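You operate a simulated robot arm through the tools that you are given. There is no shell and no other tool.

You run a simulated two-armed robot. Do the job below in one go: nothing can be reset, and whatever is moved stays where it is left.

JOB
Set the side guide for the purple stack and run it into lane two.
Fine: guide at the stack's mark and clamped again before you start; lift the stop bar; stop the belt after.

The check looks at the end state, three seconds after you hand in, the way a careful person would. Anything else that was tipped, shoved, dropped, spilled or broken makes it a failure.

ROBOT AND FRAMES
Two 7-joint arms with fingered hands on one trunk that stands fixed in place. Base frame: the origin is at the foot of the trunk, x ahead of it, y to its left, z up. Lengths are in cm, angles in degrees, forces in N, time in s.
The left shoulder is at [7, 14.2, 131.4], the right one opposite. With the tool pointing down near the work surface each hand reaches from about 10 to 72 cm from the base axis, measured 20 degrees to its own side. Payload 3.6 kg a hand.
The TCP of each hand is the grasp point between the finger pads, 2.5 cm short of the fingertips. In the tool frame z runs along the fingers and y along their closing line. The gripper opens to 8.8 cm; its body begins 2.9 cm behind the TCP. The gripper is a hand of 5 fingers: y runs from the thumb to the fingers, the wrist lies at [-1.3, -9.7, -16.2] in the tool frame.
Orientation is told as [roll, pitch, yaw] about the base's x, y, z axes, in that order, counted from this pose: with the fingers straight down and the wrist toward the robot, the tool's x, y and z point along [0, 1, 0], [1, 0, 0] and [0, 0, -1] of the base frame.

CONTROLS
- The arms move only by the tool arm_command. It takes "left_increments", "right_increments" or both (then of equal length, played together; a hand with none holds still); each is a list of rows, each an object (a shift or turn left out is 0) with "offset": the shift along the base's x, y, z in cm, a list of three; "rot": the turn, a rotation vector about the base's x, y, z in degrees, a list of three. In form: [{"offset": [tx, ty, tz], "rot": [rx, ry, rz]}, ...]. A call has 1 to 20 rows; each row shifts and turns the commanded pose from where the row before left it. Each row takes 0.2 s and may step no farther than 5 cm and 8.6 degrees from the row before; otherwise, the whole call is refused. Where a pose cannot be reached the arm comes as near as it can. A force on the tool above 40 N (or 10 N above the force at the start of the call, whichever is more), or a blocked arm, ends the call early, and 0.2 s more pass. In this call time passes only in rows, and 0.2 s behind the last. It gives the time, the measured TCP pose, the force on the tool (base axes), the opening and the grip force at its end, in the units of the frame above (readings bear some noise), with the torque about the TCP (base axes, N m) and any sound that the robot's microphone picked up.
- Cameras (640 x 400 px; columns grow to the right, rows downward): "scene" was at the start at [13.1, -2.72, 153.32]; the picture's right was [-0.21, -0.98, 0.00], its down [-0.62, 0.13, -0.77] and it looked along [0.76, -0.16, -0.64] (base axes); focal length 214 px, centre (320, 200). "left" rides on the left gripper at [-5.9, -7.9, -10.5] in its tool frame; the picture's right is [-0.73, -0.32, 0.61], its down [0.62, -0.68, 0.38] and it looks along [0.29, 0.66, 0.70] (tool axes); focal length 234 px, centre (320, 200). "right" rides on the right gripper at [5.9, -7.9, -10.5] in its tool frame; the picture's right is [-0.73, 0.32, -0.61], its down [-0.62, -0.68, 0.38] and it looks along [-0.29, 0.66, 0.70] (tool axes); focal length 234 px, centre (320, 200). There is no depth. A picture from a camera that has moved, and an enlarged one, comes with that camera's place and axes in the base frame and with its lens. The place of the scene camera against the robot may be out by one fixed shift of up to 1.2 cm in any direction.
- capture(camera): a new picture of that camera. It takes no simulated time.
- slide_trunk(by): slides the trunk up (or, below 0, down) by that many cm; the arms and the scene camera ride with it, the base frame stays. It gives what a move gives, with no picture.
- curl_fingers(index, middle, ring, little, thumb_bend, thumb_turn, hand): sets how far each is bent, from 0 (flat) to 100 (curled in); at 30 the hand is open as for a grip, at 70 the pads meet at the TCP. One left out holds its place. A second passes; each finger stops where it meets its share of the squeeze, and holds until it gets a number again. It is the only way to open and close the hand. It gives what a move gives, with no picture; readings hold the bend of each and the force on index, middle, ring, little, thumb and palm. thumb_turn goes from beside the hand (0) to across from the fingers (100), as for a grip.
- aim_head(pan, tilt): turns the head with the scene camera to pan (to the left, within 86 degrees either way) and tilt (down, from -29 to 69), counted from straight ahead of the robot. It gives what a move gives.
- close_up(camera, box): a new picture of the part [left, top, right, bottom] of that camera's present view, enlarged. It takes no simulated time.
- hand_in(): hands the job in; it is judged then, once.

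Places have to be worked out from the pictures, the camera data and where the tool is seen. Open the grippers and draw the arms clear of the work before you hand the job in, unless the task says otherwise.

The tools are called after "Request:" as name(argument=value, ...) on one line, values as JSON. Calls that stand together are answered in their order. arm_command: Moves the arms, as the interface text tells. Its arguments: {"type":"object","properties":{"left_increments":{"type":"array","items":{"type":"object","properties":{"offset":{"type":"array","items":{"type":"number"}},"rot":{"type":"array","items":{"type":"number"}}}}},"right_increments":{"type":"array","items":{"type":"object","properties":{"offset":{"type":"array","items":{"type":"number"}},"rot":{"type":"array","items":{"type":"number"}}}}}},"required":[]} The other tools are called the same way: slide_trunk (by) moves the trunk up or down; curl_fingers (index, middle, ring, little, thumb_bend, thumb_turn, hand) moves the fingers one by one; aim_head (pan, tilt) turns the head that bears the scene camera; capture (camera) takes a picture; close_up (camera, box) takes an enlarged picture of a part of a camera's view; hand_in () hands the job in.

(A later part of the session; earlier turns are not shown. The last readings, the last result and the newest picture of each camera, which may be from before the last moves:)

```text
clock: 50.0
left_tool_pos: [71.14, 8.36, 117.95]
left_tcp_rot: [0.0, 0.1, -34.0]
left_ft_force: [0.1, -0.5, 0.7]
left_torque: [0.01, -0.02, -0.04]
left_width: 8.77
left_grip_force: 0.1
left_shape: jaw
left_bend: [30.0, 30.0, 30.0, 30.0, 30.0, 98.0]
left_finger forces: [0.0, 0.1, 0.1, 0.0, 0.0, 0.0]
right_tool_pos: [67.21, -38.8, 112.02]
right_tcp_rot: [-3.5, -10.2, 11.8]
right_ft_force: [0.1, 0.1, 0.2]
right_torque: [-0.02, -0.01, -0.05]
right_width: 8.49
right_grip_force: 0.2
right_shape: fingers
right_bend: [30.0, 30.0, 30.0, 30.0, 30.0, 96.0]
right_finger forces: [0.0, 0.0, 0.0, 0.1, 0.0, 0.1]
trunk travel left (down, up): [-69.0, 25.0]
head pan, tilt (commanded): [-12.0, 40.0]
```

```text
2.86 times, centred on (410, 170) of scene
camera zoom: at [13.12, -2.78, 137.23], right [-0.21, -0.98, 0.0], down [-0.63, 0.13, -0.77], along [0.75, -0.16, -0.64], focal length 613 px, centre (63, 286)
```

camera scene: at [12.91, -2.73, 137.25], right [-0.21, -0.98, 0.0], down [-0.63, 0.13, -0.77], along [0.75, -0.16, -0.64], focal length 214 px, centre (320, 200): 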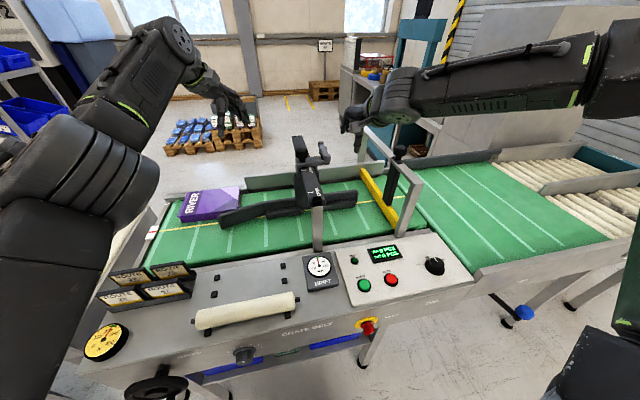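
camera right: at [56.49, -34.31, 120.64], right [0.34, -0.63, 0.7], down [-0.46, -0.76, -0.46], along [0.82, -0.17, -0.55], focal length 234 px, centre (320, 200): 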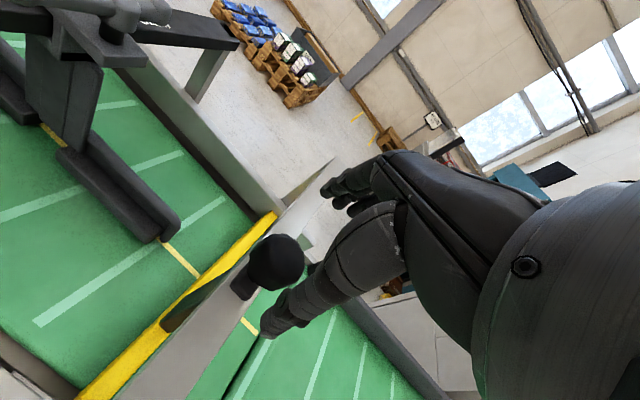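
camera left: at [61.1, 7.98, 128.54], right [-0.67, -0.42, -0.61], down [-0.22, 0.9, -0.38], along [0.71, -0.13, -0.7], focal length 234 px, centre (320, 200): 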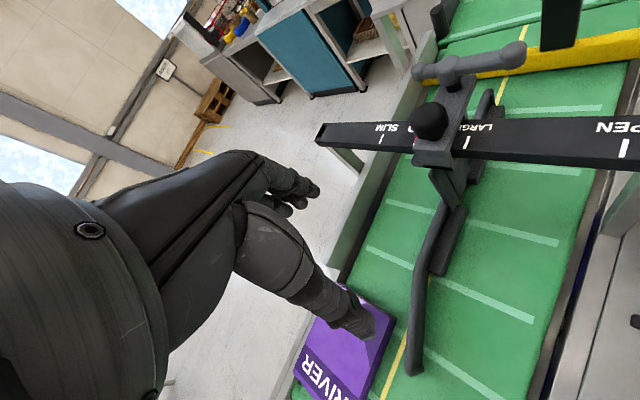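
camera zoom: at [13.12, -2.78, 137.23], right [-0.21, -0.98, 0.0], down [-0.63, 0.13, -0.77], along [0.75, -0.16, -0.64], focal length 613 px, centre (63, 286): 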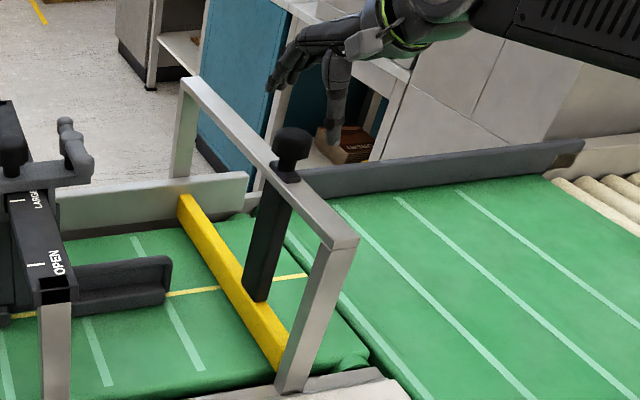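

The knob is directly below the grasp point. I lower to z≈106 to put it between fingers and thumb.

Request:
arm_command(right_increments=[{"offset": [0.1, 0, -2]}, {"offset": [0.1, 0, -2]}, {"offset": [0.1, 0, -1.9]}])

Request:
capture(camera="right")

Request:
close_up(camera="scene", box=[360, 120, 440, 200])

```text
clock: 50.8
left_tool_pos: [71.22, 8.36, 117.93]
left_tcp_rot: [0.0, 0.2, -34.1]
left_ft_force: [1.0, -0.4, 0.1]
left_torque: [0.02, -0.03, -0.02]
left_width: 8.76
left_grip_force: 0.1
left_shape: jaw
left_bend: [30.0, 30.0, 30.0, 30.0, 30.0, 98.0]
left_finger forces: [0.1, 0.0, 0.0, 0.0, 0.0, 0.0]
right_tool_pos: [67.45, -38.82, 106.23]
right_tcp_rot: [-3.5, -10.3, 11.8]
right_ft_force: [0.5, 0.2, 0.5]
right_torque: [-0.02, -0.03, 0.0]
right_width: 8.49
right_grip_force: 0.0
right_shape: fingers
right_bend: [30.0, 30.0, 30.0, 30.0, 30.0, 96.0]
right_finger forces: [0.1, 0.1, 0.0, 0.0, 0.0, 0.0]
trunk travel left (down, up): [-69.0, 25.0]
head pan, tilt (commanded): [-12.0, 40.0]
```

```text
taken
camera right: at [56.79, -34.23, 114.81], right [0.34, -0.63, 0.7], down [-0.46, -0.76, -0.46], along [0.82, -0.17, -0.55], focal length 234 px, centre (320, 200)
```

right: 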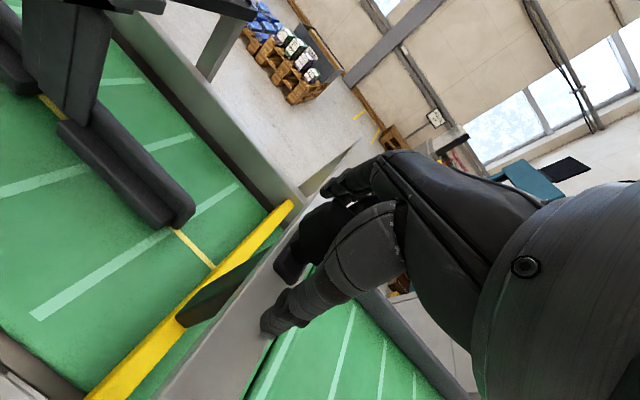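

```text
5.00 times, centred on (400, 160) of scene
camera zoom: at [13.09, -2.75, 137.23], right [-0.21, -0.98, 0.0], down [-0.63, 0.13, -0.77], along [0.75, -0.16, -0.64], focal length 1072 px, centre (-80, 400)
```

zoom: 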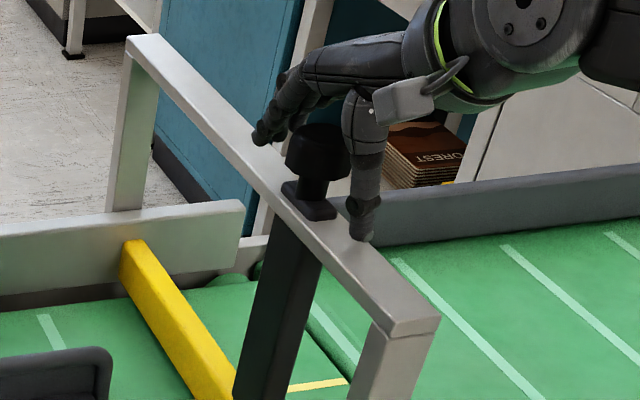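

The knob sits between the fingers (far side) and thumb (near side). I close the hand onto it.

Request:
curl_fingers(hand="right", index=62, middle=62, ring=62, little=62, thumb_bend=62)

Request:
close_up(camera="scene", box=[360, 120, 440, 200])

Request:
capture(camera="right")

```text
clock: 51.8
left_tool_pos: [71.23, 8.48, 117.88]
left_tcp_rot: [0.0, 0.1, -34.1]
left_ft_force: [0.5, 0.0, 0.4]
left_torque: [0.01, -0.02, -0.02]
left_width: 8.77
left_grip_force: 0.0
left_shape: jaw
left_bend: [30.0, 30.0, 30.0, 30.0, 30.0, 98.0]
left_finger forces: [0.0, 0.1, 0.1, 0.1, 0.1, 0.0]
right_tool_pos: [67.66, -38.7, 106.28]
right_tcp_rot: [-3.5, -10.2, 11.9]
right_ft_force: [6.1, 1.9, 1.7]
right_torque: [0.0, 0.02, -0.03]
right_width: 2.6
right_grip_force: 5.7
right_shape: fingers
right_bend: [55.0, 60.0, 62.0, 62.0, 59.0, 99.0]
right_finger forces: [7.5, 1.5, 0.1, 0.0, 2.9, 0.0]
trunk travel left (down, up): [-69.0, 25.0]
head pan, tilt (commanded): [-12.0, 40.0]
```

```text
5.00 times, centred on (400, 160) of scene
camera zoom: at [13.22, -2.67, 137.22], right [-0.21, -0.98, 0.0], down [-0.63, 0.13, -0.77], along [0.75, -0.16, -0.64], focal length 1072 px, centre (-80, 400)
```

zoom: 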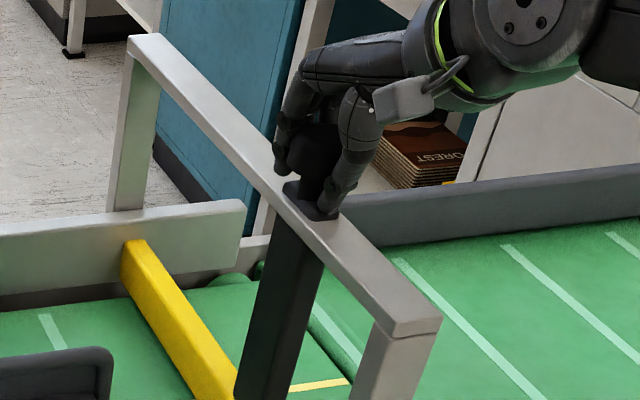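

```text
taken
camera right: at [56.91, -34.16, 114.81], right [0.34, -0.63, 0.7], down [-0.46, -0.76, -0.46], along [0.82, -0.17, -0.55], focal length 234 px, centre (320, 200)
```

right: 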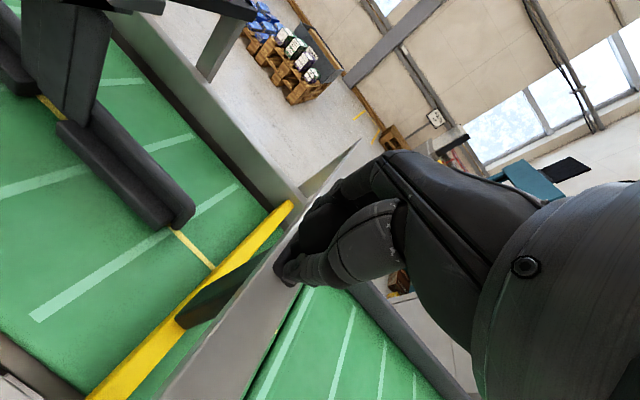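

Only index and middle press the knob, so it lies more toward +y than the hand centre. I open slightly, shift the hand +1.6 cm in y and grip again.

Request:
curl_fingers(hand="right", index=38, middle=38, ring=38, little=38, thumb_bend=38)

Request:
arm_command(right_increments=[{"offset": [0, 0.8, 0]}, {"offset": [0, 0.8, 0]}])

Request:
curl_fingers(hand="right", index=66, middle=66, ring=66, little=66, thumb_bend=66)

Request:
close_up(camera="scene", box=[360, 120, 440, 200])

```text
clock: 52.8
left_tool_pos: [71.19, 8.48, 118.01]
left_tcp_rot: [0.0, 0.1, -33.9]
left_ft_force: [-0.4, 0.3, 0.4]
left_torque: [-0.02, 0.0, 0.05]
left_width: 8.78
left_grip_force: 0.1
left_shape: jaw
left_bend: [30.0, 30.0, 30.0, 30.0, 30.0, 98.0]
left_finger forces: [0.1, 0.0, 0.1, 0.0, 0.1, 0.1]
right_tool_pos: [67.49, -38.76, 106.22]
right_tcp_rot: [-3.6, -10.2, 11.8]
right_ft_force: [-0.7, 0.2, 0.2]
right_torque: [0.02, 0.0, 0.0]
right_width: 6.77
right_grip_force: 0.0
right_shape: fingers
right_bend: [38.0, 38.0, 38.0, 38.0, 38.0, 97.0]
right_finger forces: [0.1, 0.0, 0.0, 0.0, 0.0, 0.0]
trunk travel left (down, up): [-69.0, 25.0]
head pan, tilt (commanded): [-12.0, 40.0]
```

```text
clock: 53.4
left_tool_pos: [71.09, 8.45, 117.98]
left_tcp_rot: [0.1, 0.0, -34.0]
left_ft_force: [-0.2, 0.1, 0.1]
left_torque: [0.03, 0.01, -0.02]
left_width: 8.74
left_grip_force: 0.1
left_shape: jaw
left_bend: [30.0, 30.0, 30.0, 30.0, 30.0, 98.0]
left_finger forces: [0.0, 0.0, 0.1, 0.0, 0.0, 0.0]
right_tool_pos: [67.6, -37.07, 106.28]
right_tcp_rot: [-3.4, -10.3, 11.9]
right_ft_force: [-1.6, 0.5, 0.1]
right_torque: [0.0, 0.04, 0.01]
right_width: 6.75
right_grip_force: 0.0
right_shape: fingers
right_bend: [38.0, 38.0, 38.0, 38.0, 38.0, 97.0]
right_finger forces: [0.0, 0.0, 0.0, 0.0, 0.0, 0.0]
trunk travel left (down, up): [-69.0, 25.0]
head pan, tilt (commanded): [-12.0, 40.0]
```

```text
clock: 54.4
left_tool_pos: [71.1, 8.49, 117.79]
left_tcp_rot: [0.1, 0.0, -33.9]
left_ft_force: [-0.5, 0.1, -0.2]
left_torque: [0.02, 0.03, -0.01]
left_width: 8.77
left_grip_force: 0.2
left_shape: jaw
left_bend: [30.0, 30.0, 30.0, 30.0, 30.0, 98.0]
left_finger forces: [0.0, 0.0, 0.0, 0.0, 0.0, 0.1]
right_tool_pos: [67.5, -37.01, 106.2]
right_tcp_rot: [-3.5, -10.2, 11.7]
right_ft_force: [7.0, 0.6, -0.8]
right_torque: [-0.02, -0.04, 0.15]
right_width: 0.8
right_grip_force: 3.6
right_shape: fingers
right_bend: [66.0, 64.0, 61.0, 65.0, 65.0, 100.0]
right_finger forces: [0.1, 1.4, 3.8, 1.4, 0.8, 0.0]
trunk travel left (down, up): [-69.0, 25.0]
head pan, tilt (commanded): [-12.0, 40.0]
```

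```text
5.00 times, centred on (400, 160) of scene
camera zoom: at [13.27, -2.72, 137.21], right [-0.21, -0.98, 0.0], down [-0.63, 0.13, -0.77], along [0.75, -0.16, -0.64], focal length 1072 px, centre (-80, 400)
```

zoom: 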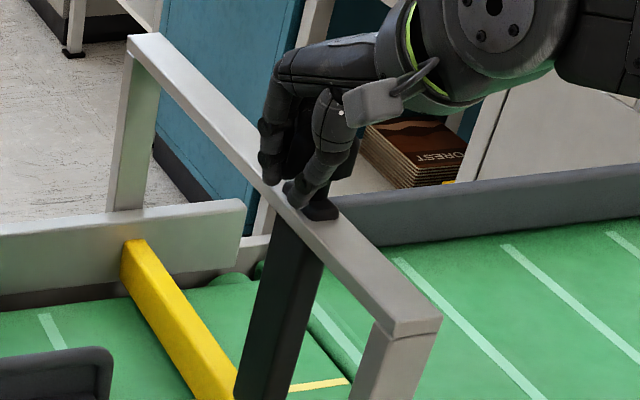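

The knob lies between the two tries, at y≈-37.8 and slightly farther in x. I reopen, centre on it and grip firmly.

Request:
curl_fingers(hand="right", index=36, middle=36, ring=36, little=36, thumb_bend=36)

Request:
arm_command(right_increments=[{"offset": [0.3, -0.5, 0.2]}, {"offset": [0.3, -0.4, 0.2]}])

Request:
curl_fingers(hand="right", index=70, middle=70, ring=70, little=70, thumb_bend=70)

Request:
close_up(camera="scene", box=[360, 120, 440, 200])

```text
clock: 55.4
left_tool_pos: [71.08, 8.33, 117.91]
left_tcp_rot: [0.0, 0.1, -34.0]
left_ft_force: [0.1, 0.6, 0.1]
left_torque: [-0.01, -0.01, 0.0]
left_width: 8.78
left_grip_force: 0.0
left_shape: jaw
left_bend: [30.0, 30.0, 30.0, 30.0, 30.0, 98.0]
left_finger forces: [0.0, 0.1, 0.1, 0.0, 0.0, 0.0]
right_tool_pos: [67.54, -37.19, 106.26]
right_tcp_rot: [-3.5, -10.2, 11.9]
right_ft_force: [-0.3, 0.4, 0.2]
right_torque: [0.01, -0.04, 0.0]
right_width: 7.17
right_grip_force: 0.0
right_shape: fingers
right_bend: [36.0, 36.0, 36.0, 36.0, 36.0, 96.0]
right_finger forces: [0.0, 0.1, 0.0, 0.0, 0.0, 0.0]
trunk travel left (down, up): [-69.0, 25.0]
head pan, tilt (commanded): [-12.0, 40.0]
```

```text
clock: 56.0
left_tool_pos: [71.06, 8.39, 117.94]
left_tcp_rot: [0.0, 0.0, -33.9]
left_ft_force: [-0.4, -1.0, 1.2]
left_torque: [-0.03, 0.02, 0.01]
left_width: 8.76
left_grip_force: 0.0
left_shape: jaw
left_bend: [30.0, 30.0, 30.0, 30.0, 30.0, 98.0]
left_finger forces: [0.1, 0.0, 0.1, 0.0, 0.1, 0.0]
right_tool_pos: [68.08, -38.11, 106.81]
right_tcp_rot: [-3.6, -10.3, 11.9]
right_ft_force: [1.1, -1.3, -0.5]
right_torque: [-0.01, 0.0, -0.01]
right_width: 7.18
right_grip_force: 0.1
right_shape: fingers
right_bend: [36.0, 36.0, 36.0, 36.0, 36.0, 96.0]
right_finger forces: [0.0, 0.1, 0.0, 0.0, 0.1, 0.1]
trunk travel left (down, up): [-69.0, 25.0]
head pan, tilt (commanded): [-12.0, 40.0]
```

```text
clock: 57.0
left_tool_pos: [71.14, 8.4, 117.98]
left_tcp_rot: [0.1, 0.1, -33.9]
left_ft_force: [-0.6, -0.6, -0.7]
left_torque: [-0.05, -0.02, -0.01]
left_width: 8.76
left_grip_force: 0.0
left_shape: jaw
left_bend: [30.0, 30.0, 30.0, 30.0, 30.0, 98.0]
left_finger forces: [0.0, 0.0, 0.0, 0.1, 0.0, 0.1]
right_tool_pos: [67.97, -38.08, 106.63]
right_tcp_rot: [-3.5, -10.1, 11.8]
right_ft_force: [-3.1, 0.8, -4.7]
right_torque: [0.03, 0.0, 0.12]
right_width: 2.09
right_grip_force: 12.1
right_shape: fingers
right_bend: [65.0, 64.0, 66.0, 70.0, 58.0, 98.0]
right_finger forces: [3.7, 4.3, 2.8, 0.1, 13.0, 0.0]
trunk travel left (down, up): [-69.0, 25.0]
head pan, tilt (commanded): [-12.0, 40.0]
```

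```text
5.00 times, centred on (400, 160) of scene
camera zoom: at [13.09, -2.75, 137.23], right [-0.21, -0.98, 0.0], down [-0.63, 0.13, -0.77], along [0.75, -0.16, -0.64], focal length 1072 px, centre (-80, 400)
```

zoom: 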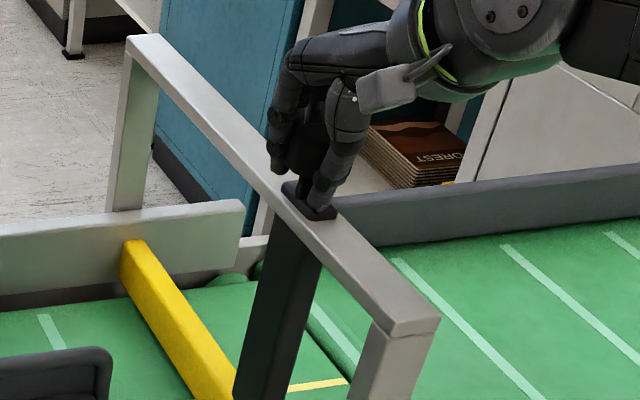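

Now a balanced grip: thumb 13 N against three fingers. I lift slowly by 3 cm and look.

Request:
arm_command(right_increments=[{"offset": [0, 0, 0.7]}, {"offset": [0, 0, 0.8]}, {"offset": [0, 0, 0.8]}, {"offset": [0, 0, 0.8]}])

Request:
close_up(camera="scene", box=[340, 100, 460, 240])

```text
clock: 58.0
left_tool_pos: [71.19, 8.39, 117.84]
left_tcp_rot: [0.0, 0.1, -34.0]
left_ft_force: [-0.6, -0.1, 0.2]
left_torque: [0.0, -0.03, -0.01]
left_width: 8.77
left_grip_force: 0.0
left_shape: jaw
left_bend: [30.0, 30.0, 30.0, 30.0, 30.0, 98.0]
left_finger forces: [0.0, 0.0, 0.0, 0.0, 0.1, 0.0]
right_tool_pos: [68.05, -38.0, 109.81]
right_tcp_rot: [-3.5, -10.3, 11.8]
right_ft_force: [-1.9, 2.4, -3.9]
right_torque: [0.05, 0.05, 0.11]
right_width: 2.1
right_grip_force: 10.9
right_shape: fingers
right_bend: [65.0, 65.0, 66.0, 70.0, 58.0, 98.0]
right_finger forces: [3.9, 4.0, 2.7, 0.0, 11.7, 0.0]
trunk travel left (down, up): [-69.0, 25.0]
head pan, tilt (commanded): [-12.0, 40.0]
```

```text
2.86 times, centred on (400, 170) of scene
camera zoom: at [13.12, -2.7, 137.23], right [-0.21, -0.98, 0.0], down [-0.63, 0.13, -0.77], along [0.75, -0.16, -0.64], focal length 613 px, centre (91, 286)
```

zoom: 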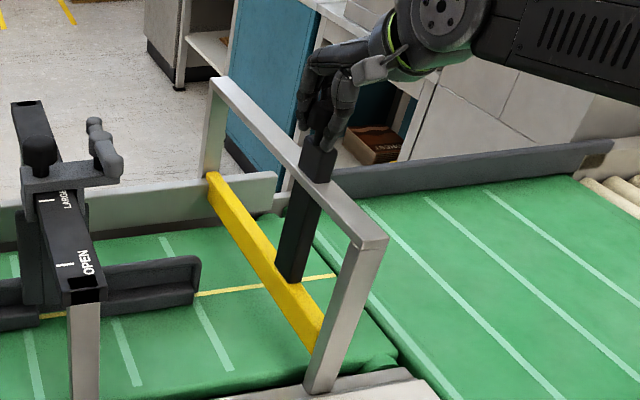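

The bar rises freely with the handle (about 4 N). I lift further using the trunk, +8 cm, keeping the grip.

Request:
slide_trunk(by=8)

Request:
capture(camera="scene")

Request:
close_up(camera="scene", box=[340, 90, 460, 250])

```text
clock: 59.1
left_tool_pos: [71.02, 8.39, 126.01]
left_tcp_rot: [0.1, 0.0, -34.1]
left_ft_force: [-0.1, 1.1, -0.5]
left_torque: [-0.01, 0.04, 0.0]
left_width: 8.77
left_grip_force: 0.0
left_shape: jaw
left_bend: [30.0, 30.0, 30.0, 30.0, 30.0, 98.0]
left_finger forces: [0.0, 0.0, 0.1, 0.1, 0.1, 0.0]
right_tool_pos: [68.15, -38.08, 117.95]
right_tcp_rot: [-3.6, -10.3, 11.8]
right_ft_force: [0.2, 1.8, -1.2]
right_torque: [0.02, 0.0, 0.12]
right_width: 2.04
right_grip_force: 11.0
right_shape: fingers
right_bend: [65.0, 65.0, 66.0, 70.0, 59.0, 98.0]
right_finger forces: [3.9, 4.3, 3.1, 0.0, 11.0, 0.1]
trunk travel left (down, up): [-77.0, 17.0]
head pan, tilt (commanded): [-12.0, 40.0]
```

```text
taken
camera scene: at [13.08, -2.69, 145.24], right [-0.21, -0.98, 0.0], down [-0.63, 0.13, -0.77], along [0.75, -0.16, -0.64], focal length 214 px, centre (320, 200)
```

scene: 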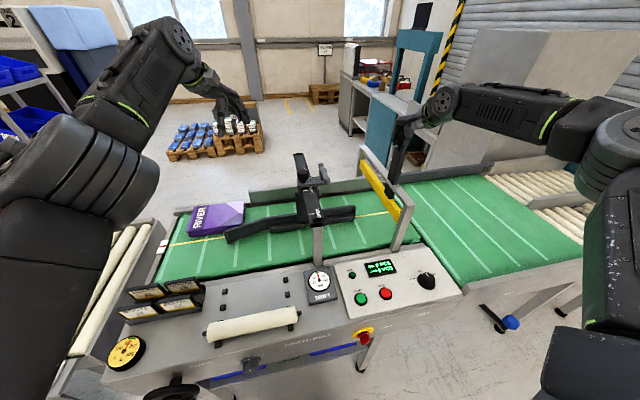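

```text
2.50 times, centred on (400, 170) of scene
camera zoom: at [13.08, -2.69, 145.24], right [-0.21, -0.98, 0.0], down [-0.63, 0.13, -0.77], along [0.75, -0.16, -0.64], focal length 536 px, centre (120, 275)
```

zoom: 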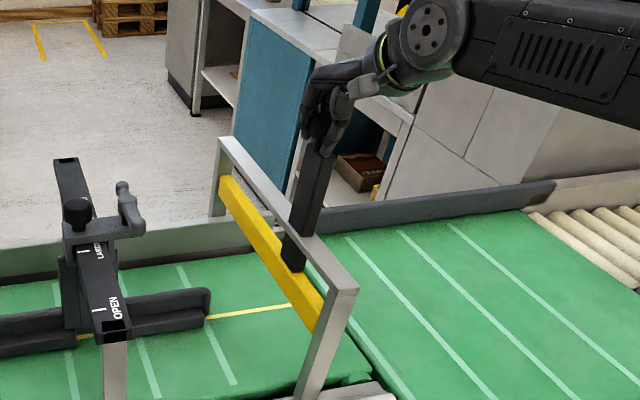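

The bar is up about 11 cm and the hand carries little load. I raise 2 cm more with the arm to see if it reaches a top stop or latch.

Request:
arm_command(right_increments=[{"offset": [0, 0, 0.5]}, {"offset": [0, 0, 0.5]}, {"offset": [0, 0, 0.5]}, {"offset": [0, 0, 0.5]}])

Request:
close_up(camera="scene", box=[340, 90, 460, 250])

Request:
capture(camera="right")

```text
clock: 60.1
left_tool_pos: [71.14, 8.52, 126.05]
left_tcp_rot: [0.0, -0.1, -34.0]
left_ft_force: [0.5, -0.7, 0.2]
left_torque: [-0.02, 0.0, 0.0]
left_width: 8.81
left_grip_force: 0.0
left_shape: jaw
left_bend: [30.0, 30.0, 30.0, 30.0, 30.0, 98.0]
left_finger forces: [0.0, 0.1, 0.0, 0.0, 0.1, 0.0]
right_tool_pos: [68.06, -38.13, 119.85]
right_tcp_rot: [-3.5, -10.3, 11.9]
right_ft_force: [-1.6, 2.7, -2.7]
right_torque: [0.06, 0.02, 0.09]
right_width: 2.04
right_grip_force: 11.5
right_shape: fingers
right_bend: [65.0, 65.0, 66.0, 70.0, 59.0, 98.0]
right_finger forces: [4.2, 4.2, 2.8, 0.0, 11.7, 0.0]
trunk travel left (down, up): [-77.0, 17.0]
head pan, tilt (commanded): [-12.0, 40.0]
```

```text
2.50 times, centred on (400, 170) of scene
camera zoom: at [13.1, -2.68, 145.23], right [-0.21, -0.98, 0.0], down [-0.63, 0.13, -0.77], along [0.75, -0.16, -0.64], focal length 536 px, centre (120, 275)
```

zoom: 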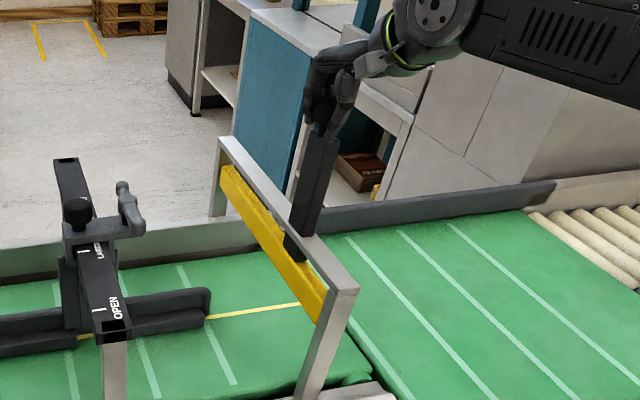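

```text
taken
camera right: at [57.37, -33.57, 128.35], right [0.34, -0.63, 0.7], down [-0.46, -0.76, -0.46], along [0.82, -0.17, -0.55], focal length 234 px, centre (320, 200)
```

right: 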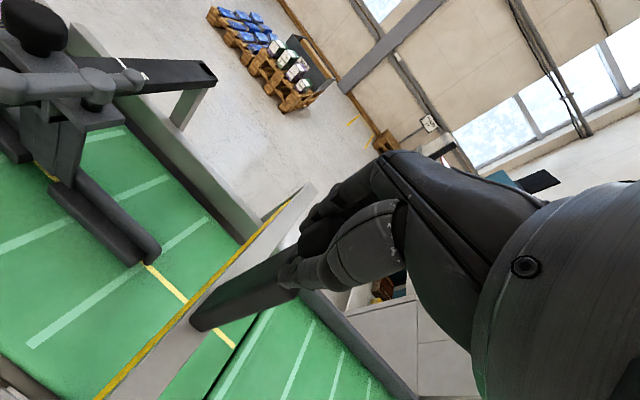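

Still moving freely with the yellow bar almost under the beam. I raise another 1.2 cm gently to find the end stop.

Request:
arm_command(right_increments=[{"offset": [0, 0, 0.4]}, {"offset": [0, 0, 0.4]}, {"offset": [0, 0, 0.4]}])

Request:
close_up(camera="scene", box=[350, 90, 430, 250])

```text
clock: 60.9
left_tool_pos: [71.12, 8.39, 125.86]
left_tcp_rot: [0.0, 0.1, -34.0]
left_ft_force: [-0.4, -0.3, -0.2]
left_torque: [-0.02, -0.02, -0.01]
left_width: 8.76
left_grip_force: 0.0
left_shape: jaw
left_bend: [30.0, 30.0, 30.0, 30.0, 30.0, 98.0]
left_finger forces: [0.1, 0.1, 0.0, 0.0, 0.1, 0.0]
right_tool_pos: [67.99, -38.11, 120.93]
right_tcp_rot: [-3.5, -10.3, 11.8]
right_ft_force: [-1.5, 1.7, -2.2]
right_torque: [0.06, 0.04, 0.09]
right_width: 2.04
right_grip_force: 11.3
right_shape: fingers
right_bend: [65.0, 65.0, 66.0, 70.0, 59.0, 98.0]
right_finger forces: [3.7, 4.1, 3.0, 0.1, 11.4, 0.0]
trunk travel left (down, up): [-77.0, 17.0]
head pan, tilt (commanded): [-12.0, 40.0]
```

```text
2.50 times, centred on (390, 170) of scene
camera zoom: at [13.09, -2.71, 145.23], right [-0.21, -0.98, 0.0], down [-0.63, 0.13, -0.77], along [0.75, -0.16, -0.64], focal length 536 px, centre (145, 275)
```

zoom: 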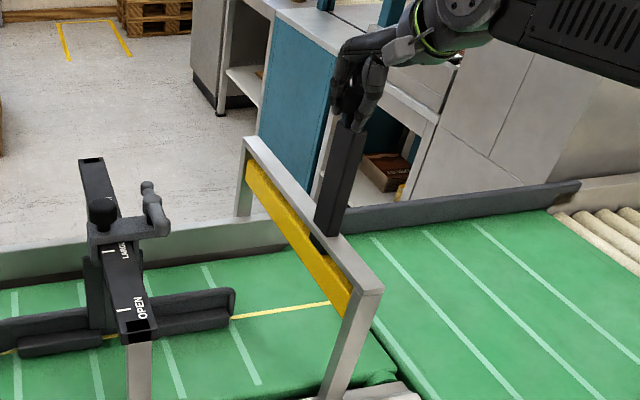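

Request:
arm_command(right_increments=[{"offset": [0, 0, 0.3]}, {"offset": [0, 0, 0.3]}, {"offset": [0, 0, 0.3]}])

Request:
close_up(camera="scene", box=[350, 90, 430, 250])

```text
clock: 61.7
left_tool_pos: [71.18, 8.45, 126.04]
left_tcp_rot: [0.0, 0.1, -34.0]
left_ft_force: [-0.3, 0.4, 0.2]
left_torque: [-0.02, 0.04, 0.0]
left_width: 8.75
left_grip_force: 0.0
left_shape: jaw
left_bend: [30.0, 30.0, 30.0, 30.0, 30.0, 98.0]
left_finger forces: [0.1, 0.0, 0.1, 0.0, 0.1, 0.0]
right_tool_pos: [68.02, -38.19, 121.75]
right_tcp_rot: [-3.4, -10.1, 11.8]
right_ft_force: [-4.9, 4.2, -12.0]
right_torque: [0.12, 0.04, 0.07]
right_width: 2.08
right_grip_force: 13.5
right_shape: fingers
right_bend: [65.0, 65.0, 66.0, 70.0, 58.0, 98.0]
right_finger forces: [4.8, 5.4, 2.9, 0.0, 13.9, 0.0]
trunk travel left (down, up): [-77.0, 17.0]
head pan, tilt (commanded): [-12.0, 40.0]
```

```text
2.50 times, centred on (390, 170) of scene
camera zoom: at [13.2, -2.75, 145.2], right [-0.21, -0.98, 0.0], down [-0.63, 0.13, -0.77], along [0.75, -0.16, -0.64], focal length 536 px, centre (145, 275)
```

zoom: 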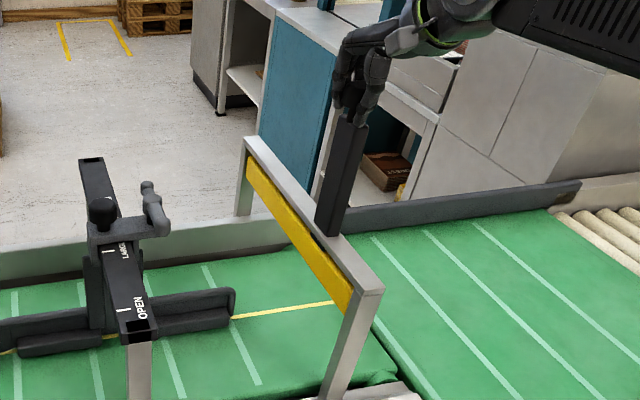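

At z≈121.7 it met the top stop (12 N). I ease down a little and loosen the fingers slightly to see whether the bar stays up by itself.

Request:
arm_command(right_increments=[{"offset": [0, 0, -0.3]}])

Request:
curl_fingers(hand="right", index=52, middle=52, ring=52, little=52, thumb_bend=50)

Request:
close_up(camera="scene", box=[350, 90, 430, 250])

```text
clock: 62.1
left_tool_pos: [71.17, 8.45, 126.08]
left_tcp_rot: [0.0, 0.0, -34.1]
left_ft_force: [-0.6, -0.1, -0.3]
left_torque: [0.01, 0.0, 0.02]
left_width: 8.78
left_grip_force: 0.1
left_shape: jaw
left_bend: [30.0, 30.0, 30.0, 30.0, 30.0, 98.0]
left_finger forces: [0.1, 0.0, 0.1, 0.1, 0.1, 0.0]
right_tool_pos: [68.09, -38.09, 121.71]
right_tcp_rot: [-3.4, -10.3, 11.8]
right_ft_force: [-2.8, 2.2, -4.6]
right_torque: [0.07, 0.06, 0.08]
right_width: 2.05
right_grip_force: 11.1
right_shape: fingers
right_bend: [65.0, 65.0, 66.0, 70.0, 59.0, 98.0]
right_finger forces: [3.9, 4.2, 2.9, 0.0, 11.8, 0.0]
trunk travel left (down, up): [-77.0, 17.0]
head pan, tilt (commanded): [-12.0, 40.0]
```

```text
clock: 63.1
left_tool_pos: [71.17, 8.35, 126.05]
left_tcp_rot: [0.0, 0.1, -34.1]
left_ft_force: [0.1, 0.8, 0.1]
left_torque: [0.01, -0.02, 0.0]
left_width: 8.77
left_grip_force: 0.3
left_shape: jaw
left_bend: [30.0, 30.0, 30.0, 30.0, 30.0, 98.0]
left_finger forces: [0.0, 0.0, 0.0, 0.0, 0.0, 0.0]
right_tool_pos: [68.2, -38.11, 121.63]
right_tcp_rot: [-3.5, -10.2, 11.6]
right_ft_force: [1.1, 0.1, 0.0]
right_torque: [-0.03, 0.0, 0.04]
right_width: 3.9
right_grip_force: 0.1
right_shape: fingers
right_bend: [52.0, 52.0, 52.0, 52.0, 50.0, 98.0]
right_finger forces: [0.0, 0.1, 0.1, 0.1, 0.1, 0.0]
trunk travel left (down, up): [-77.0, 17.0]
head pan, tilt (commanded): [-12.0, 40.0]
```

```text
2.50 times, centred on (390, 170) of scene
camera zoom: at [13.09, -2.75, 145.23], right [-0.21, -0.98, 0.0], down [-0.63, 0.13, -0.77], along [0.75, -0.16, -0.64], focal length 536 px, centre (145, 275)
```

zoom: 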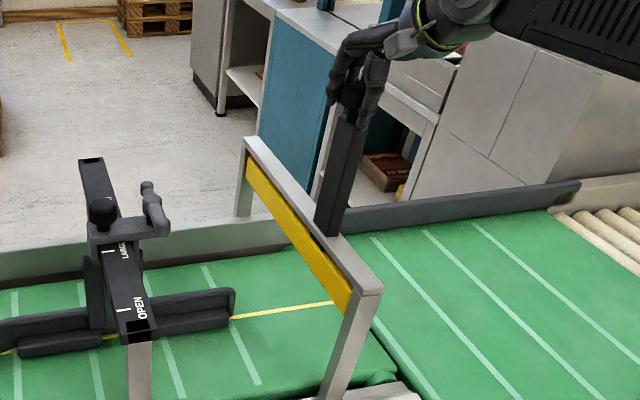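

The fingers carry nothing and the bar stays at the top. I open the hand fully and check again, then lift away from the knob.

Request:
curl_fingers(hand="right", index=28, middle=28, ring=28, little=28, thumb_bend=28)

Request:
arm_command(right_increments=[{"offset": [-0.2, 0, 1.2]}, {"offset": [-0.4, 0, 1.5]}, {"offset": [-0.8, 0, 2]}, {"offset": [-1.5, 0, 2]}])

Request:
close_up(camera="scene", box=[350, 70, 450, 250])

Request:
capture(camera="right")

```text
clock: 64.1
left_tool_pos: [71.09, 8.26, 125.9]
left_tcp_rot: [0.1, 0.1, -34.0]
left_ft_force: [0.2, 0.0, -0.6]
left_torque: [0.02, 0.02, -0.04]
left_width: 8.74
left_grip_force: 0.0
left_shape: jaw
left_bend: [30.0, 30.0, 30.0, 30.0, 30.0, 98.0]
left_finger forces: [0.0, 0.0, 0.1, 0.0, 0.1, 0.1]
right_tool_pos: [68.13, -38.11, 121.59]
right_tcp_rot: [-3.5, -10.1, 11.8]
right_ft_force: [-0.3, -0.5, -0.6]
right_torque: [0.03, -0.04, 0.01]
right_width: 8.87
right_grip_force: 0.0
right_shape: fingers
right_bend: [28.0, 28.0, 28.0, 28.0, 28.0, 96.0]
right_finger forces: [0.1, 0.0, 0.0, 0.0, 0.0, 0.0]
trunk travel left (down, up): [-77.0, 17.0]
head pan, tilt (commanded): [-12.0, 40.0]
```

```text
clock: 65.1
left_tool_pos: [71.01, 8.38, 126.12]
left_tcp_rot: [0.1, 0.0, -34.0]
left_ft_force: [0.2, 0.0, -0.7]
left_torque: [-0.03, 0.01, -0.03]
left_width: 8.78
left_grip_force: 0.1
left_shape: jaw
left_bend: [30.0, 30.0, 30.0, 30.0, 30.0, 98.0]
left_finger forces: [0.1, 0.1, 0.0, 0.1, 0.0, 0.0]
right_tool_pos: [65.04, -38.21, 128.32]
right_tcp_rot: [-3.5, -10.3, 11.8]
right_ft_force: [-0.1, 0.5, -0.3]
right_torque: [-0.04, 0.0, 0.0]
right_width: 8.89
right_grip_force: 0.0
right_shape: fingers
right_bend: [28.0, 28.0, 28.0, 28.0, 28.0, 96.0]
right_finger forces: [0.0, 0.0, 0.1, 0.0, 0.0, 0.0]
trunk travel left (down, up): [-77.0, 17.0]
head pan, tilt (commanded): [-12.0, 40.0]
```

```text
2.22 times, centred on (400, 160) of scene
camera zoom: at [12.94, -2.73, 145.25], right [-0.21, -0.98, 0.0], down [-0.63, 0.13, -0.77], along [0.75, -0.16, -0.64], focal length 477 px, centre (142, 289)
```

zoom: 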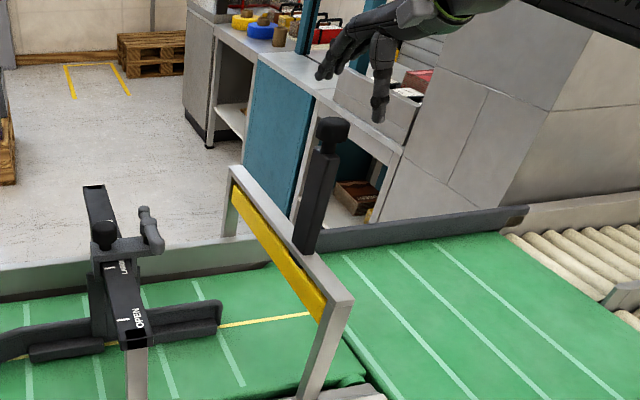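

```text
taken
camera right: at [54.26, -33.64, 136.92], right [0.34, -0.63, 0.7], down [-0.46, -0.76, -0.46], along [0.82, -0.17, -0.55], focal length 234 px, centre (320, 200)
```

right: 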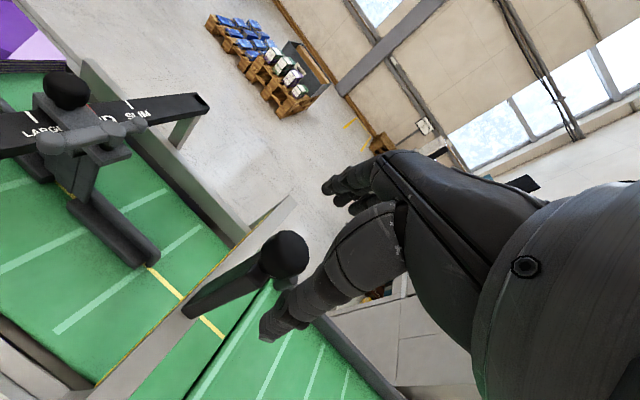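

The bar stays up on its own. Now I bring the right hand back over the control panel and the left hand back off the belt, both at height.

Request:
arm_command(left_increments=[{"offset": [-4.5, 0.5, 0], "rot": [0, 0, 4]}, {"offset": [-4.5, 0.5, 0], "rot": [0, 0, 4]}, {"offset": [-4.5, 0.5, 0], "rot": [0, 0, 4]}, {"offset": [-4.5, 0.5, 0], "rot": [0, 0, 4]}, {"offset": [-4, 0.5, 0], "rot": [0, 0, 4]}, {"offset": [-2, 0.5, 0]}, {"offset": [0, 0, 0]}, {"offset": [0, 0, 0]}], right_increments=[{"offset": [-3.5, 0.5, 0.3]}, {"offset": [-4, 1, 0]}, {"offset": [-4, 2, 0]}, {"offset": [-4, 2.5, 0], "rot": [0, 3, 0]}, {"offset": [-3.5, 3, 0], "rot": [0, 3, 0]}, {"offset": [-3.5, 3, 0], "rot": [0, 4, 0]}, {"offset": [-2.5, 3, 0]}, {"offset": [-1, 2, 0]}])

Request:
capture(camera="scene")

Request:
capture(camera="right")

```text
clock: 66.9
left_tool_pos: [68.56, 8.28, 134.72]
left_tcp_rot: [0.0, 0.0, -14.0]
left_ft_force: [-0.1, 0.0, 0.3]
left_torque: [0.01, -0.03, 0.01]
left_width: 8.79
left_grip_force: 0.1
left_shape: jaw
left_bend: [30.0, 30.0, 30.0, 30.0, 30.0, 98.0]
left_finger forces: [0.1, 0.0, 0.1, 0.1, 0.0, 0.1]
left hand out of reach, approached as far as the arm can: row 1, 2, 3, 4, 5, 6
right_tool_pos: [39.05, -21.09, 128.63]
right_tcp_rot: [-1.4, -0.4, 11.5]
right_ft_force: [-0.3, 0.1, 0.3]
right_torque: [0.04, 0.0, 0.02]
right_width: 8.87
right_grip_force: 0.1
right_shape: fingers
right_bend: [28.0, 28.0, 28.0, 28.0, 28.0, 95.0]
right_finger forces: [0.0, 0.0, 0.0, 0.0, 0.1, 0.0]
trunk travel left (down, up): [-77.0, 17.0]
head pan, tilt (commanded): [-12.0, 40.0]
```

```text
taken
camera scene: at [13.03, -2.64, 145.24], right [-0.21, -0.98, 0.0], down [-0.63, 0.13, -0.77], along [0.75, -0.16, -0.64], focal length 214 px, centre (320, 200)
```

scene: 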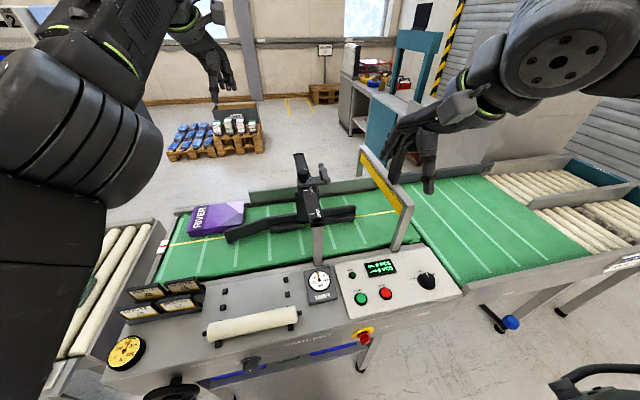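

```text
taken
camera right: at [30.01, -16.54, 138.9], right [0.45, -0.63, 0.63], down [-0.54, -0.76, -0.37], along [0.71, -0.17, -0.68], focal length 234 px, centre (320, 200)
```

right: 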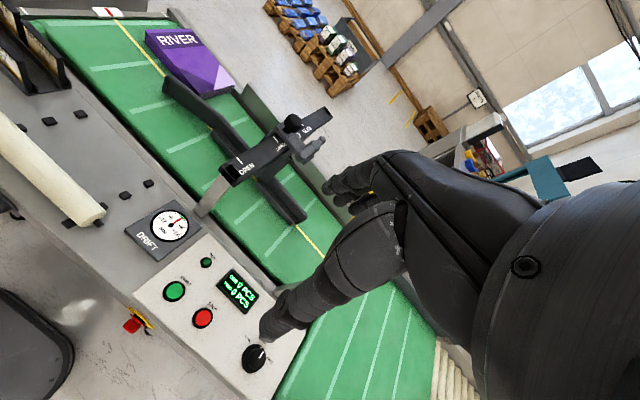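

The right hand is over the panel; the left arm caught on a joint limit and only rose. I unwind the left arm by moving it outward (+y) and up with the yaw brought back to 0.

Request:
arm_command(left_increments=[{"offset": [-1, 2, 1], "rot": [0, 0, 4]}, {"offset": [-1, 2, 1], "rot": [0, 0, 4]}, {"offset": [-2, 2, 1], "rot": [0, 0, 4]}, {"offset": [-3, 1, 0], "rot": [0, 0, 2]}])

Request:
capture(camera="left")

```text
clock: 67.9
left_tool_pos: [64.18, 14.12, 138.66]
left_tcp_rot: [-0.3, -0.2, 0.1]
left_ft_force: [-0.8, -0.1, 1.4]
left_torque: [-0.01, -0.04, 0.04]
left_width: 8.76
left_grip_force: 0.0
left_shape: jaw
left_bend: [30.0, 30.0, 30.0, 30.0, 30.0, 98.0]
left_finger forces: [0.0, 0.1, 0.0, 0.1, 0.0, 0.0]
left hand out of reach, approached as far as the arm can: row 1, 2, 3
right_tool_pos: [38.83, -20.76, 128.88]
right_tcp_rot: [-1.7, -0.7, 11.6]
right_ft_force: [0.0, 0.2, 0.5]
right_torque: [-0.03, 0.01, 0.0]
right_width: 8.88
right_grip_force: 0.1
right_shape: fingers
right_bend: [28.0, 28.0, 28.0, 28.0, 28.0, 95.0]
right_finger forces: [0.1, 0.0, 0.0, 0.0, 0.1, 0.0]
trunk travel left (down, up): [-77.0, 17.0]
head pan, tilt (commanded): [-12.0, 40.0]
```

```text
taken
camera left: at [56.2, 8.38, 149.09], right [-0.32, -0.73, -0.6], down [-0.68, 0.62, -0.39], along [0.66, 0.29, -0.69], focal length 234 px, centre (320, 200)
```

left: 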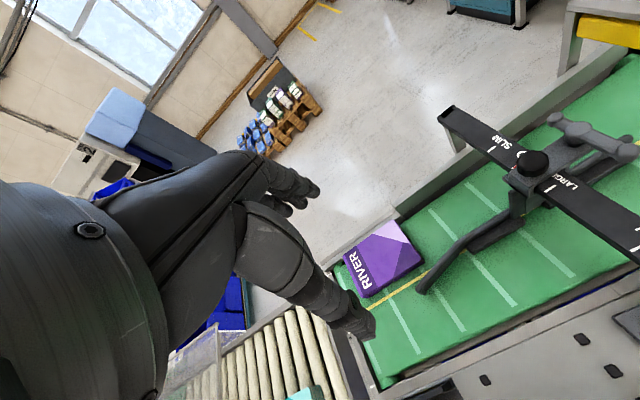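

The left arm is free again. I draw it back to about [50,13,138] — high and clear of the belt — and check the stop bar hasn't sagged.

Request:
arm_command(left_increments=[{"offset": [-3.5, 0, 0]}, {"offset": [-3.5, 0, 0]}, {"offset": [-3.5, 0, 0]}, {"offset": [-3, 0, 0]}])

Request:
close_up(camera="scene", box=[340, 120, 460, 250])

Request:
close_up(camera="scene", box=[330, 250, 450, 330])

```text
clock: 68.9
left_tool_pos: [50.87, 13.67, 138.5]
left_tcp_rot: [0.0, -0.1, 0.0]
left_ft_force: [-0.3, 0.3, 0.6]
left_torque: [-0.01, 0.0, 0.01]
left_width: 8.77
left_grip_force: 0.1
left_shape: jaw
left_bend: [30.0, 30.0, 30.0, 30.0, 30.0, 98.0]
left_finger forces: [0.1, 0.0, 0.1, 0.0, 0.0, 0.1]
right_tool_pos: [39.02, -21.21, 128.66]
right_tcp_rot: [-1.5, -0.5, 11.6]
right_ft_force: [0.3, 0.4, -1.0]
right_torque: [0.02, -0.04, -0.01]
right_width: 8.86
right_grip_force: 0.1
right_shape: fingers
right_bend: [28.0, 28.0, 28.0, 28.0, 28.0, 95.0]
right_finger forces: [0.0, 0.0, 0.0, 0.0, 0.1, 0.0]
trunk travel left (down, up): [-77.0, 17.0]
head pan, tilt (commanded): [-12.0, 40.0]
```

```text
3.08 times, centred on (400, 185) of scene
camera zoom: at [12.94, -2.72, 145.25], right [-0.21, -0.98, 0.0], down [-0.63, 0.13, -0.77], along [0.75, -0.16, -0.64], focal length 660 px, centre (74, 246)
```

zoom: 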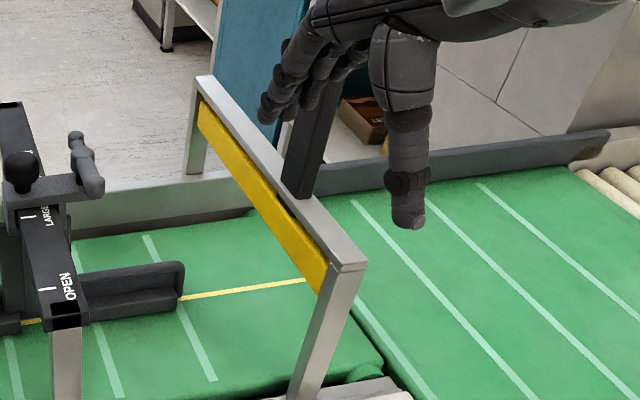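

```text
5.00 times, centred on (390, 290) of scene
camera zoom: at [12.94, -2.72, 145.25], right [-0.21, -0.98, 0.0], down [-0.63, 0.13, -0.77], along [0.75, -0.16, -0.64], focal length 1072 px, centre (-30, -250)
```

zoom: 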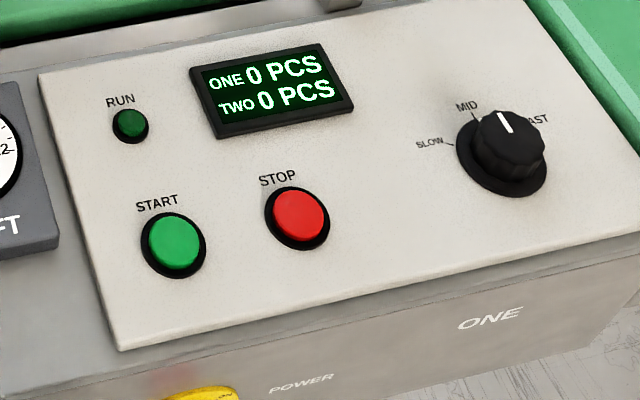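

The bar is holding up. I shape the right hand to a pointing index finger and lower the trunk by 18 cm to bring the panel within comfortable reach.

Request:
curl_fingers(hand="right", index=50, middle=100, ring=100, little=100, thumb_bend=100)

Request:
slide_trunk(by=-18)

Request:
capture(camera="right")

Request:
capture(camera="scene")

```text
clock: 69.9
left_tool_pos: [51.01, 13.61, 138.35]
left_tcp_rot: [0.0, 0.1, 0.0]
left_ft_force: [-0.3, -0.4, 0.2]
left_torque: [0.05, 0.02, 0.04]
left_width: 8.8
left_grip_force: 0.0
left_shape: jaw
left_bend: [30.0, 30.0, 30.0, 30.0, 30.0, 98.0]
left_finger forces: [0.0, 0.0, 0.0, 0.0, 0.0, 0.0]
right_tool_pos: [39.22, -21.22, 128.5]
right_tcp_rot: [-1.3, -0.5, 11.6]
right_ft_force: [-0.4, 0.3, -0.8]
right_torque: [0.04, 0.01, 0.01]
right_width: 1.1
right_grip_force: 0.1
right_shape: fingers
right_bend: [45.0, 100.0, 100.0, 100.0, 93.0, 100.0]
right_finger forces: [0.1, 0.0, 0.1, 0.1, 0.0, 0.1]
trunk travel left (down, up): [-77.0, 17.0]
head pan, tilt (commanded): [-12.0, 40.0]
```

```text
clock: 71.9
left_tool_pos: [51.09, 13.75, 120.45]
left_tcp_rot: [0.0, 0.0, 0.0]
left_ft_force: [-0.7, 0.2, 0.6]
left_torque: [0.0, -0.01, 0.06]
left_width: 8.78
left_grip_force: 0.2
left_shape: jaw
left_bend: [30.0, 30.0, 30.0, 30.0, 30.0, 98.0]
left_finger forces: [0.0, 0.0, 0.0, 0.0, 0.0, 0.1]
right_tool_pos: [39.05, -21.18, 110.6]
right_tcp_rot: [-1.4, -0.5, 11.6]
right_ft_force: [0.8, 0.2, 0.2]
right_torque: [-0.01, -0.06, 0.0]
right_width: 1.16
right_grip_force: 0.1
right_shape: fingers
right_bend: [44.0, 100.0, 100.0, 100.0, 93.0, 100.0]
right_finger forces: [0.0, 0.0, 0.0, 0.0, 0.0, 0.0]
trunk travel left (down, up): [-59.0, 35.0]
head pan, tilt (commanded): [-12.0, 40.0]
```

```text
taken
camera right: at [30.06, -16.65, 120.9], right [0.45, -0.63, 0.63], down [-0.54, -0.76, -0.37], along [0.71, -0.17, -0.68], focal length 234 px, centre (320, 200)
```

right: 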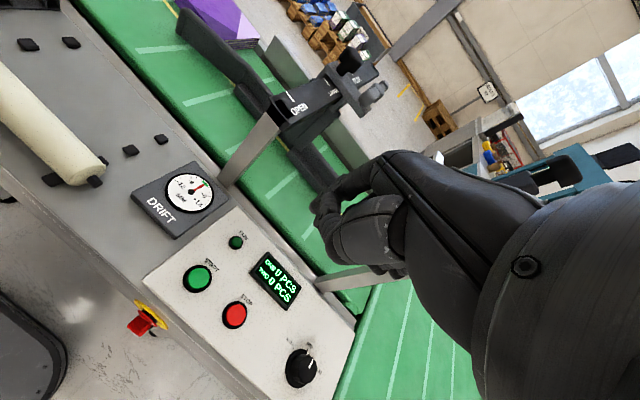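

```text
taken
camera scene: at [13.05, -2.73, 127.24], right [-0.21, -0.98, 0.0], down [-0.63, 0.13, -0.77], along [0.75, -0.16, -0.64], focal length 214 px, centre (320, 200)
```

scene: 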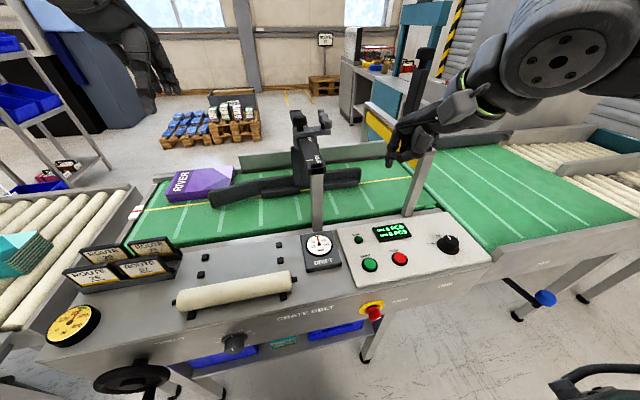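

Request:
close_up(camera="right", box=[260, 120, 460, 280])

Request:
close_up(camera="scene", box=[360, 60, 520, 200])

Request:
close_up(camera="scene", box=[330, 210, 490, 310])

Request:
close_up(camera="right", box=[130, 210, 350, 390])

```text
2.50 times, centred on (360, 200) of right
camera zoom: at [30.06, -16.65, 120.9], right [0.45, -0.63, 0.63], down [-0.54, -0.76, -0.37], along [0.71, -0.17, -0.68], focal length 585 px, centre (220, 200)
```

zoom: 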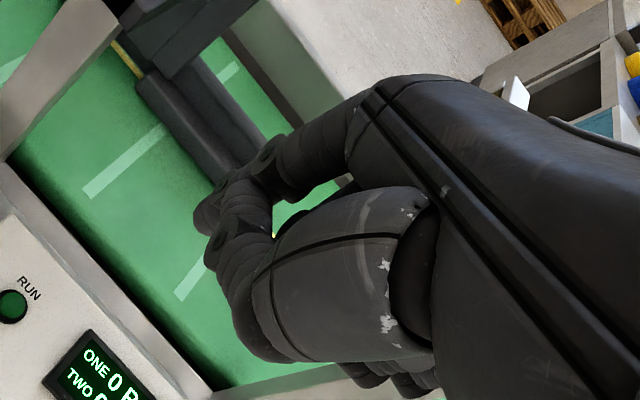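

```text
2.86 times, centred on (440, 130) of scene
camera zoom: at [13.05, -2.73, 127.24], right [-0.21, -0.98, 0.0], down [-0.63, 0.13, -0.77], along [0.75, -0.16, -0.64], focal length 613 px, centre (-23, 400)
```

zoom: 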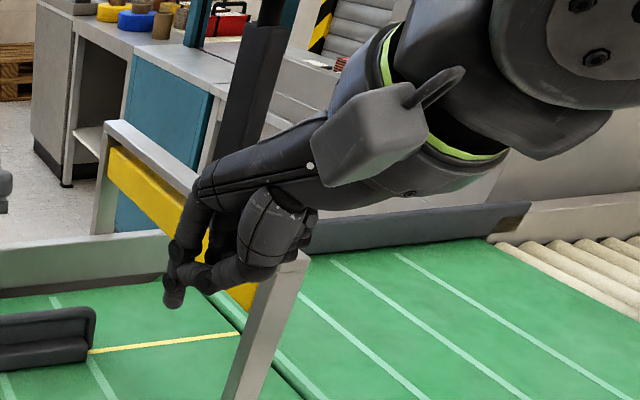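

```text
4.00 times, centred on (410, 260) of scene
camera zoom: at [13.05, -2.73, 127.24], right [-0.21, -0.98, 0.0], down [-0.63, 0.13, -0.77], along [0.75, -0.16, -0.64], focal length 858 px, centre (-40, -40)
```

zoom: 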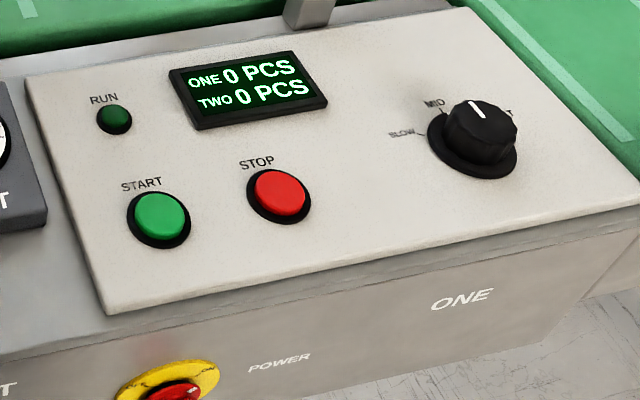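

```text
2.22 times, centred on (240, 300) of right
camera zoom: at [30.06, -16.65, 120.9], right [0.45, -0.63, 0.63], down [-0.54, -0.76, -0.37], along [0.71, -0.17, -0.68], focal length 520 px, centre (498, -22)
```

zoom: 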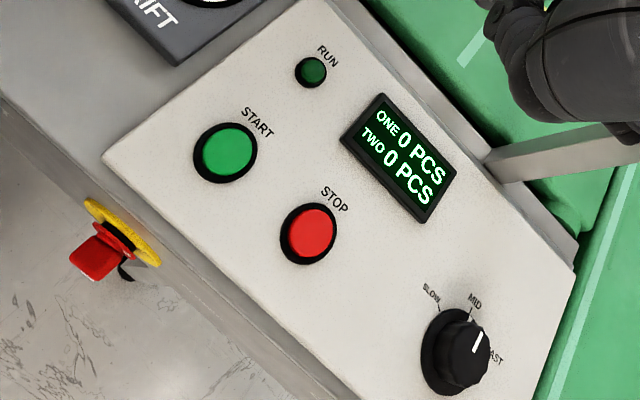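

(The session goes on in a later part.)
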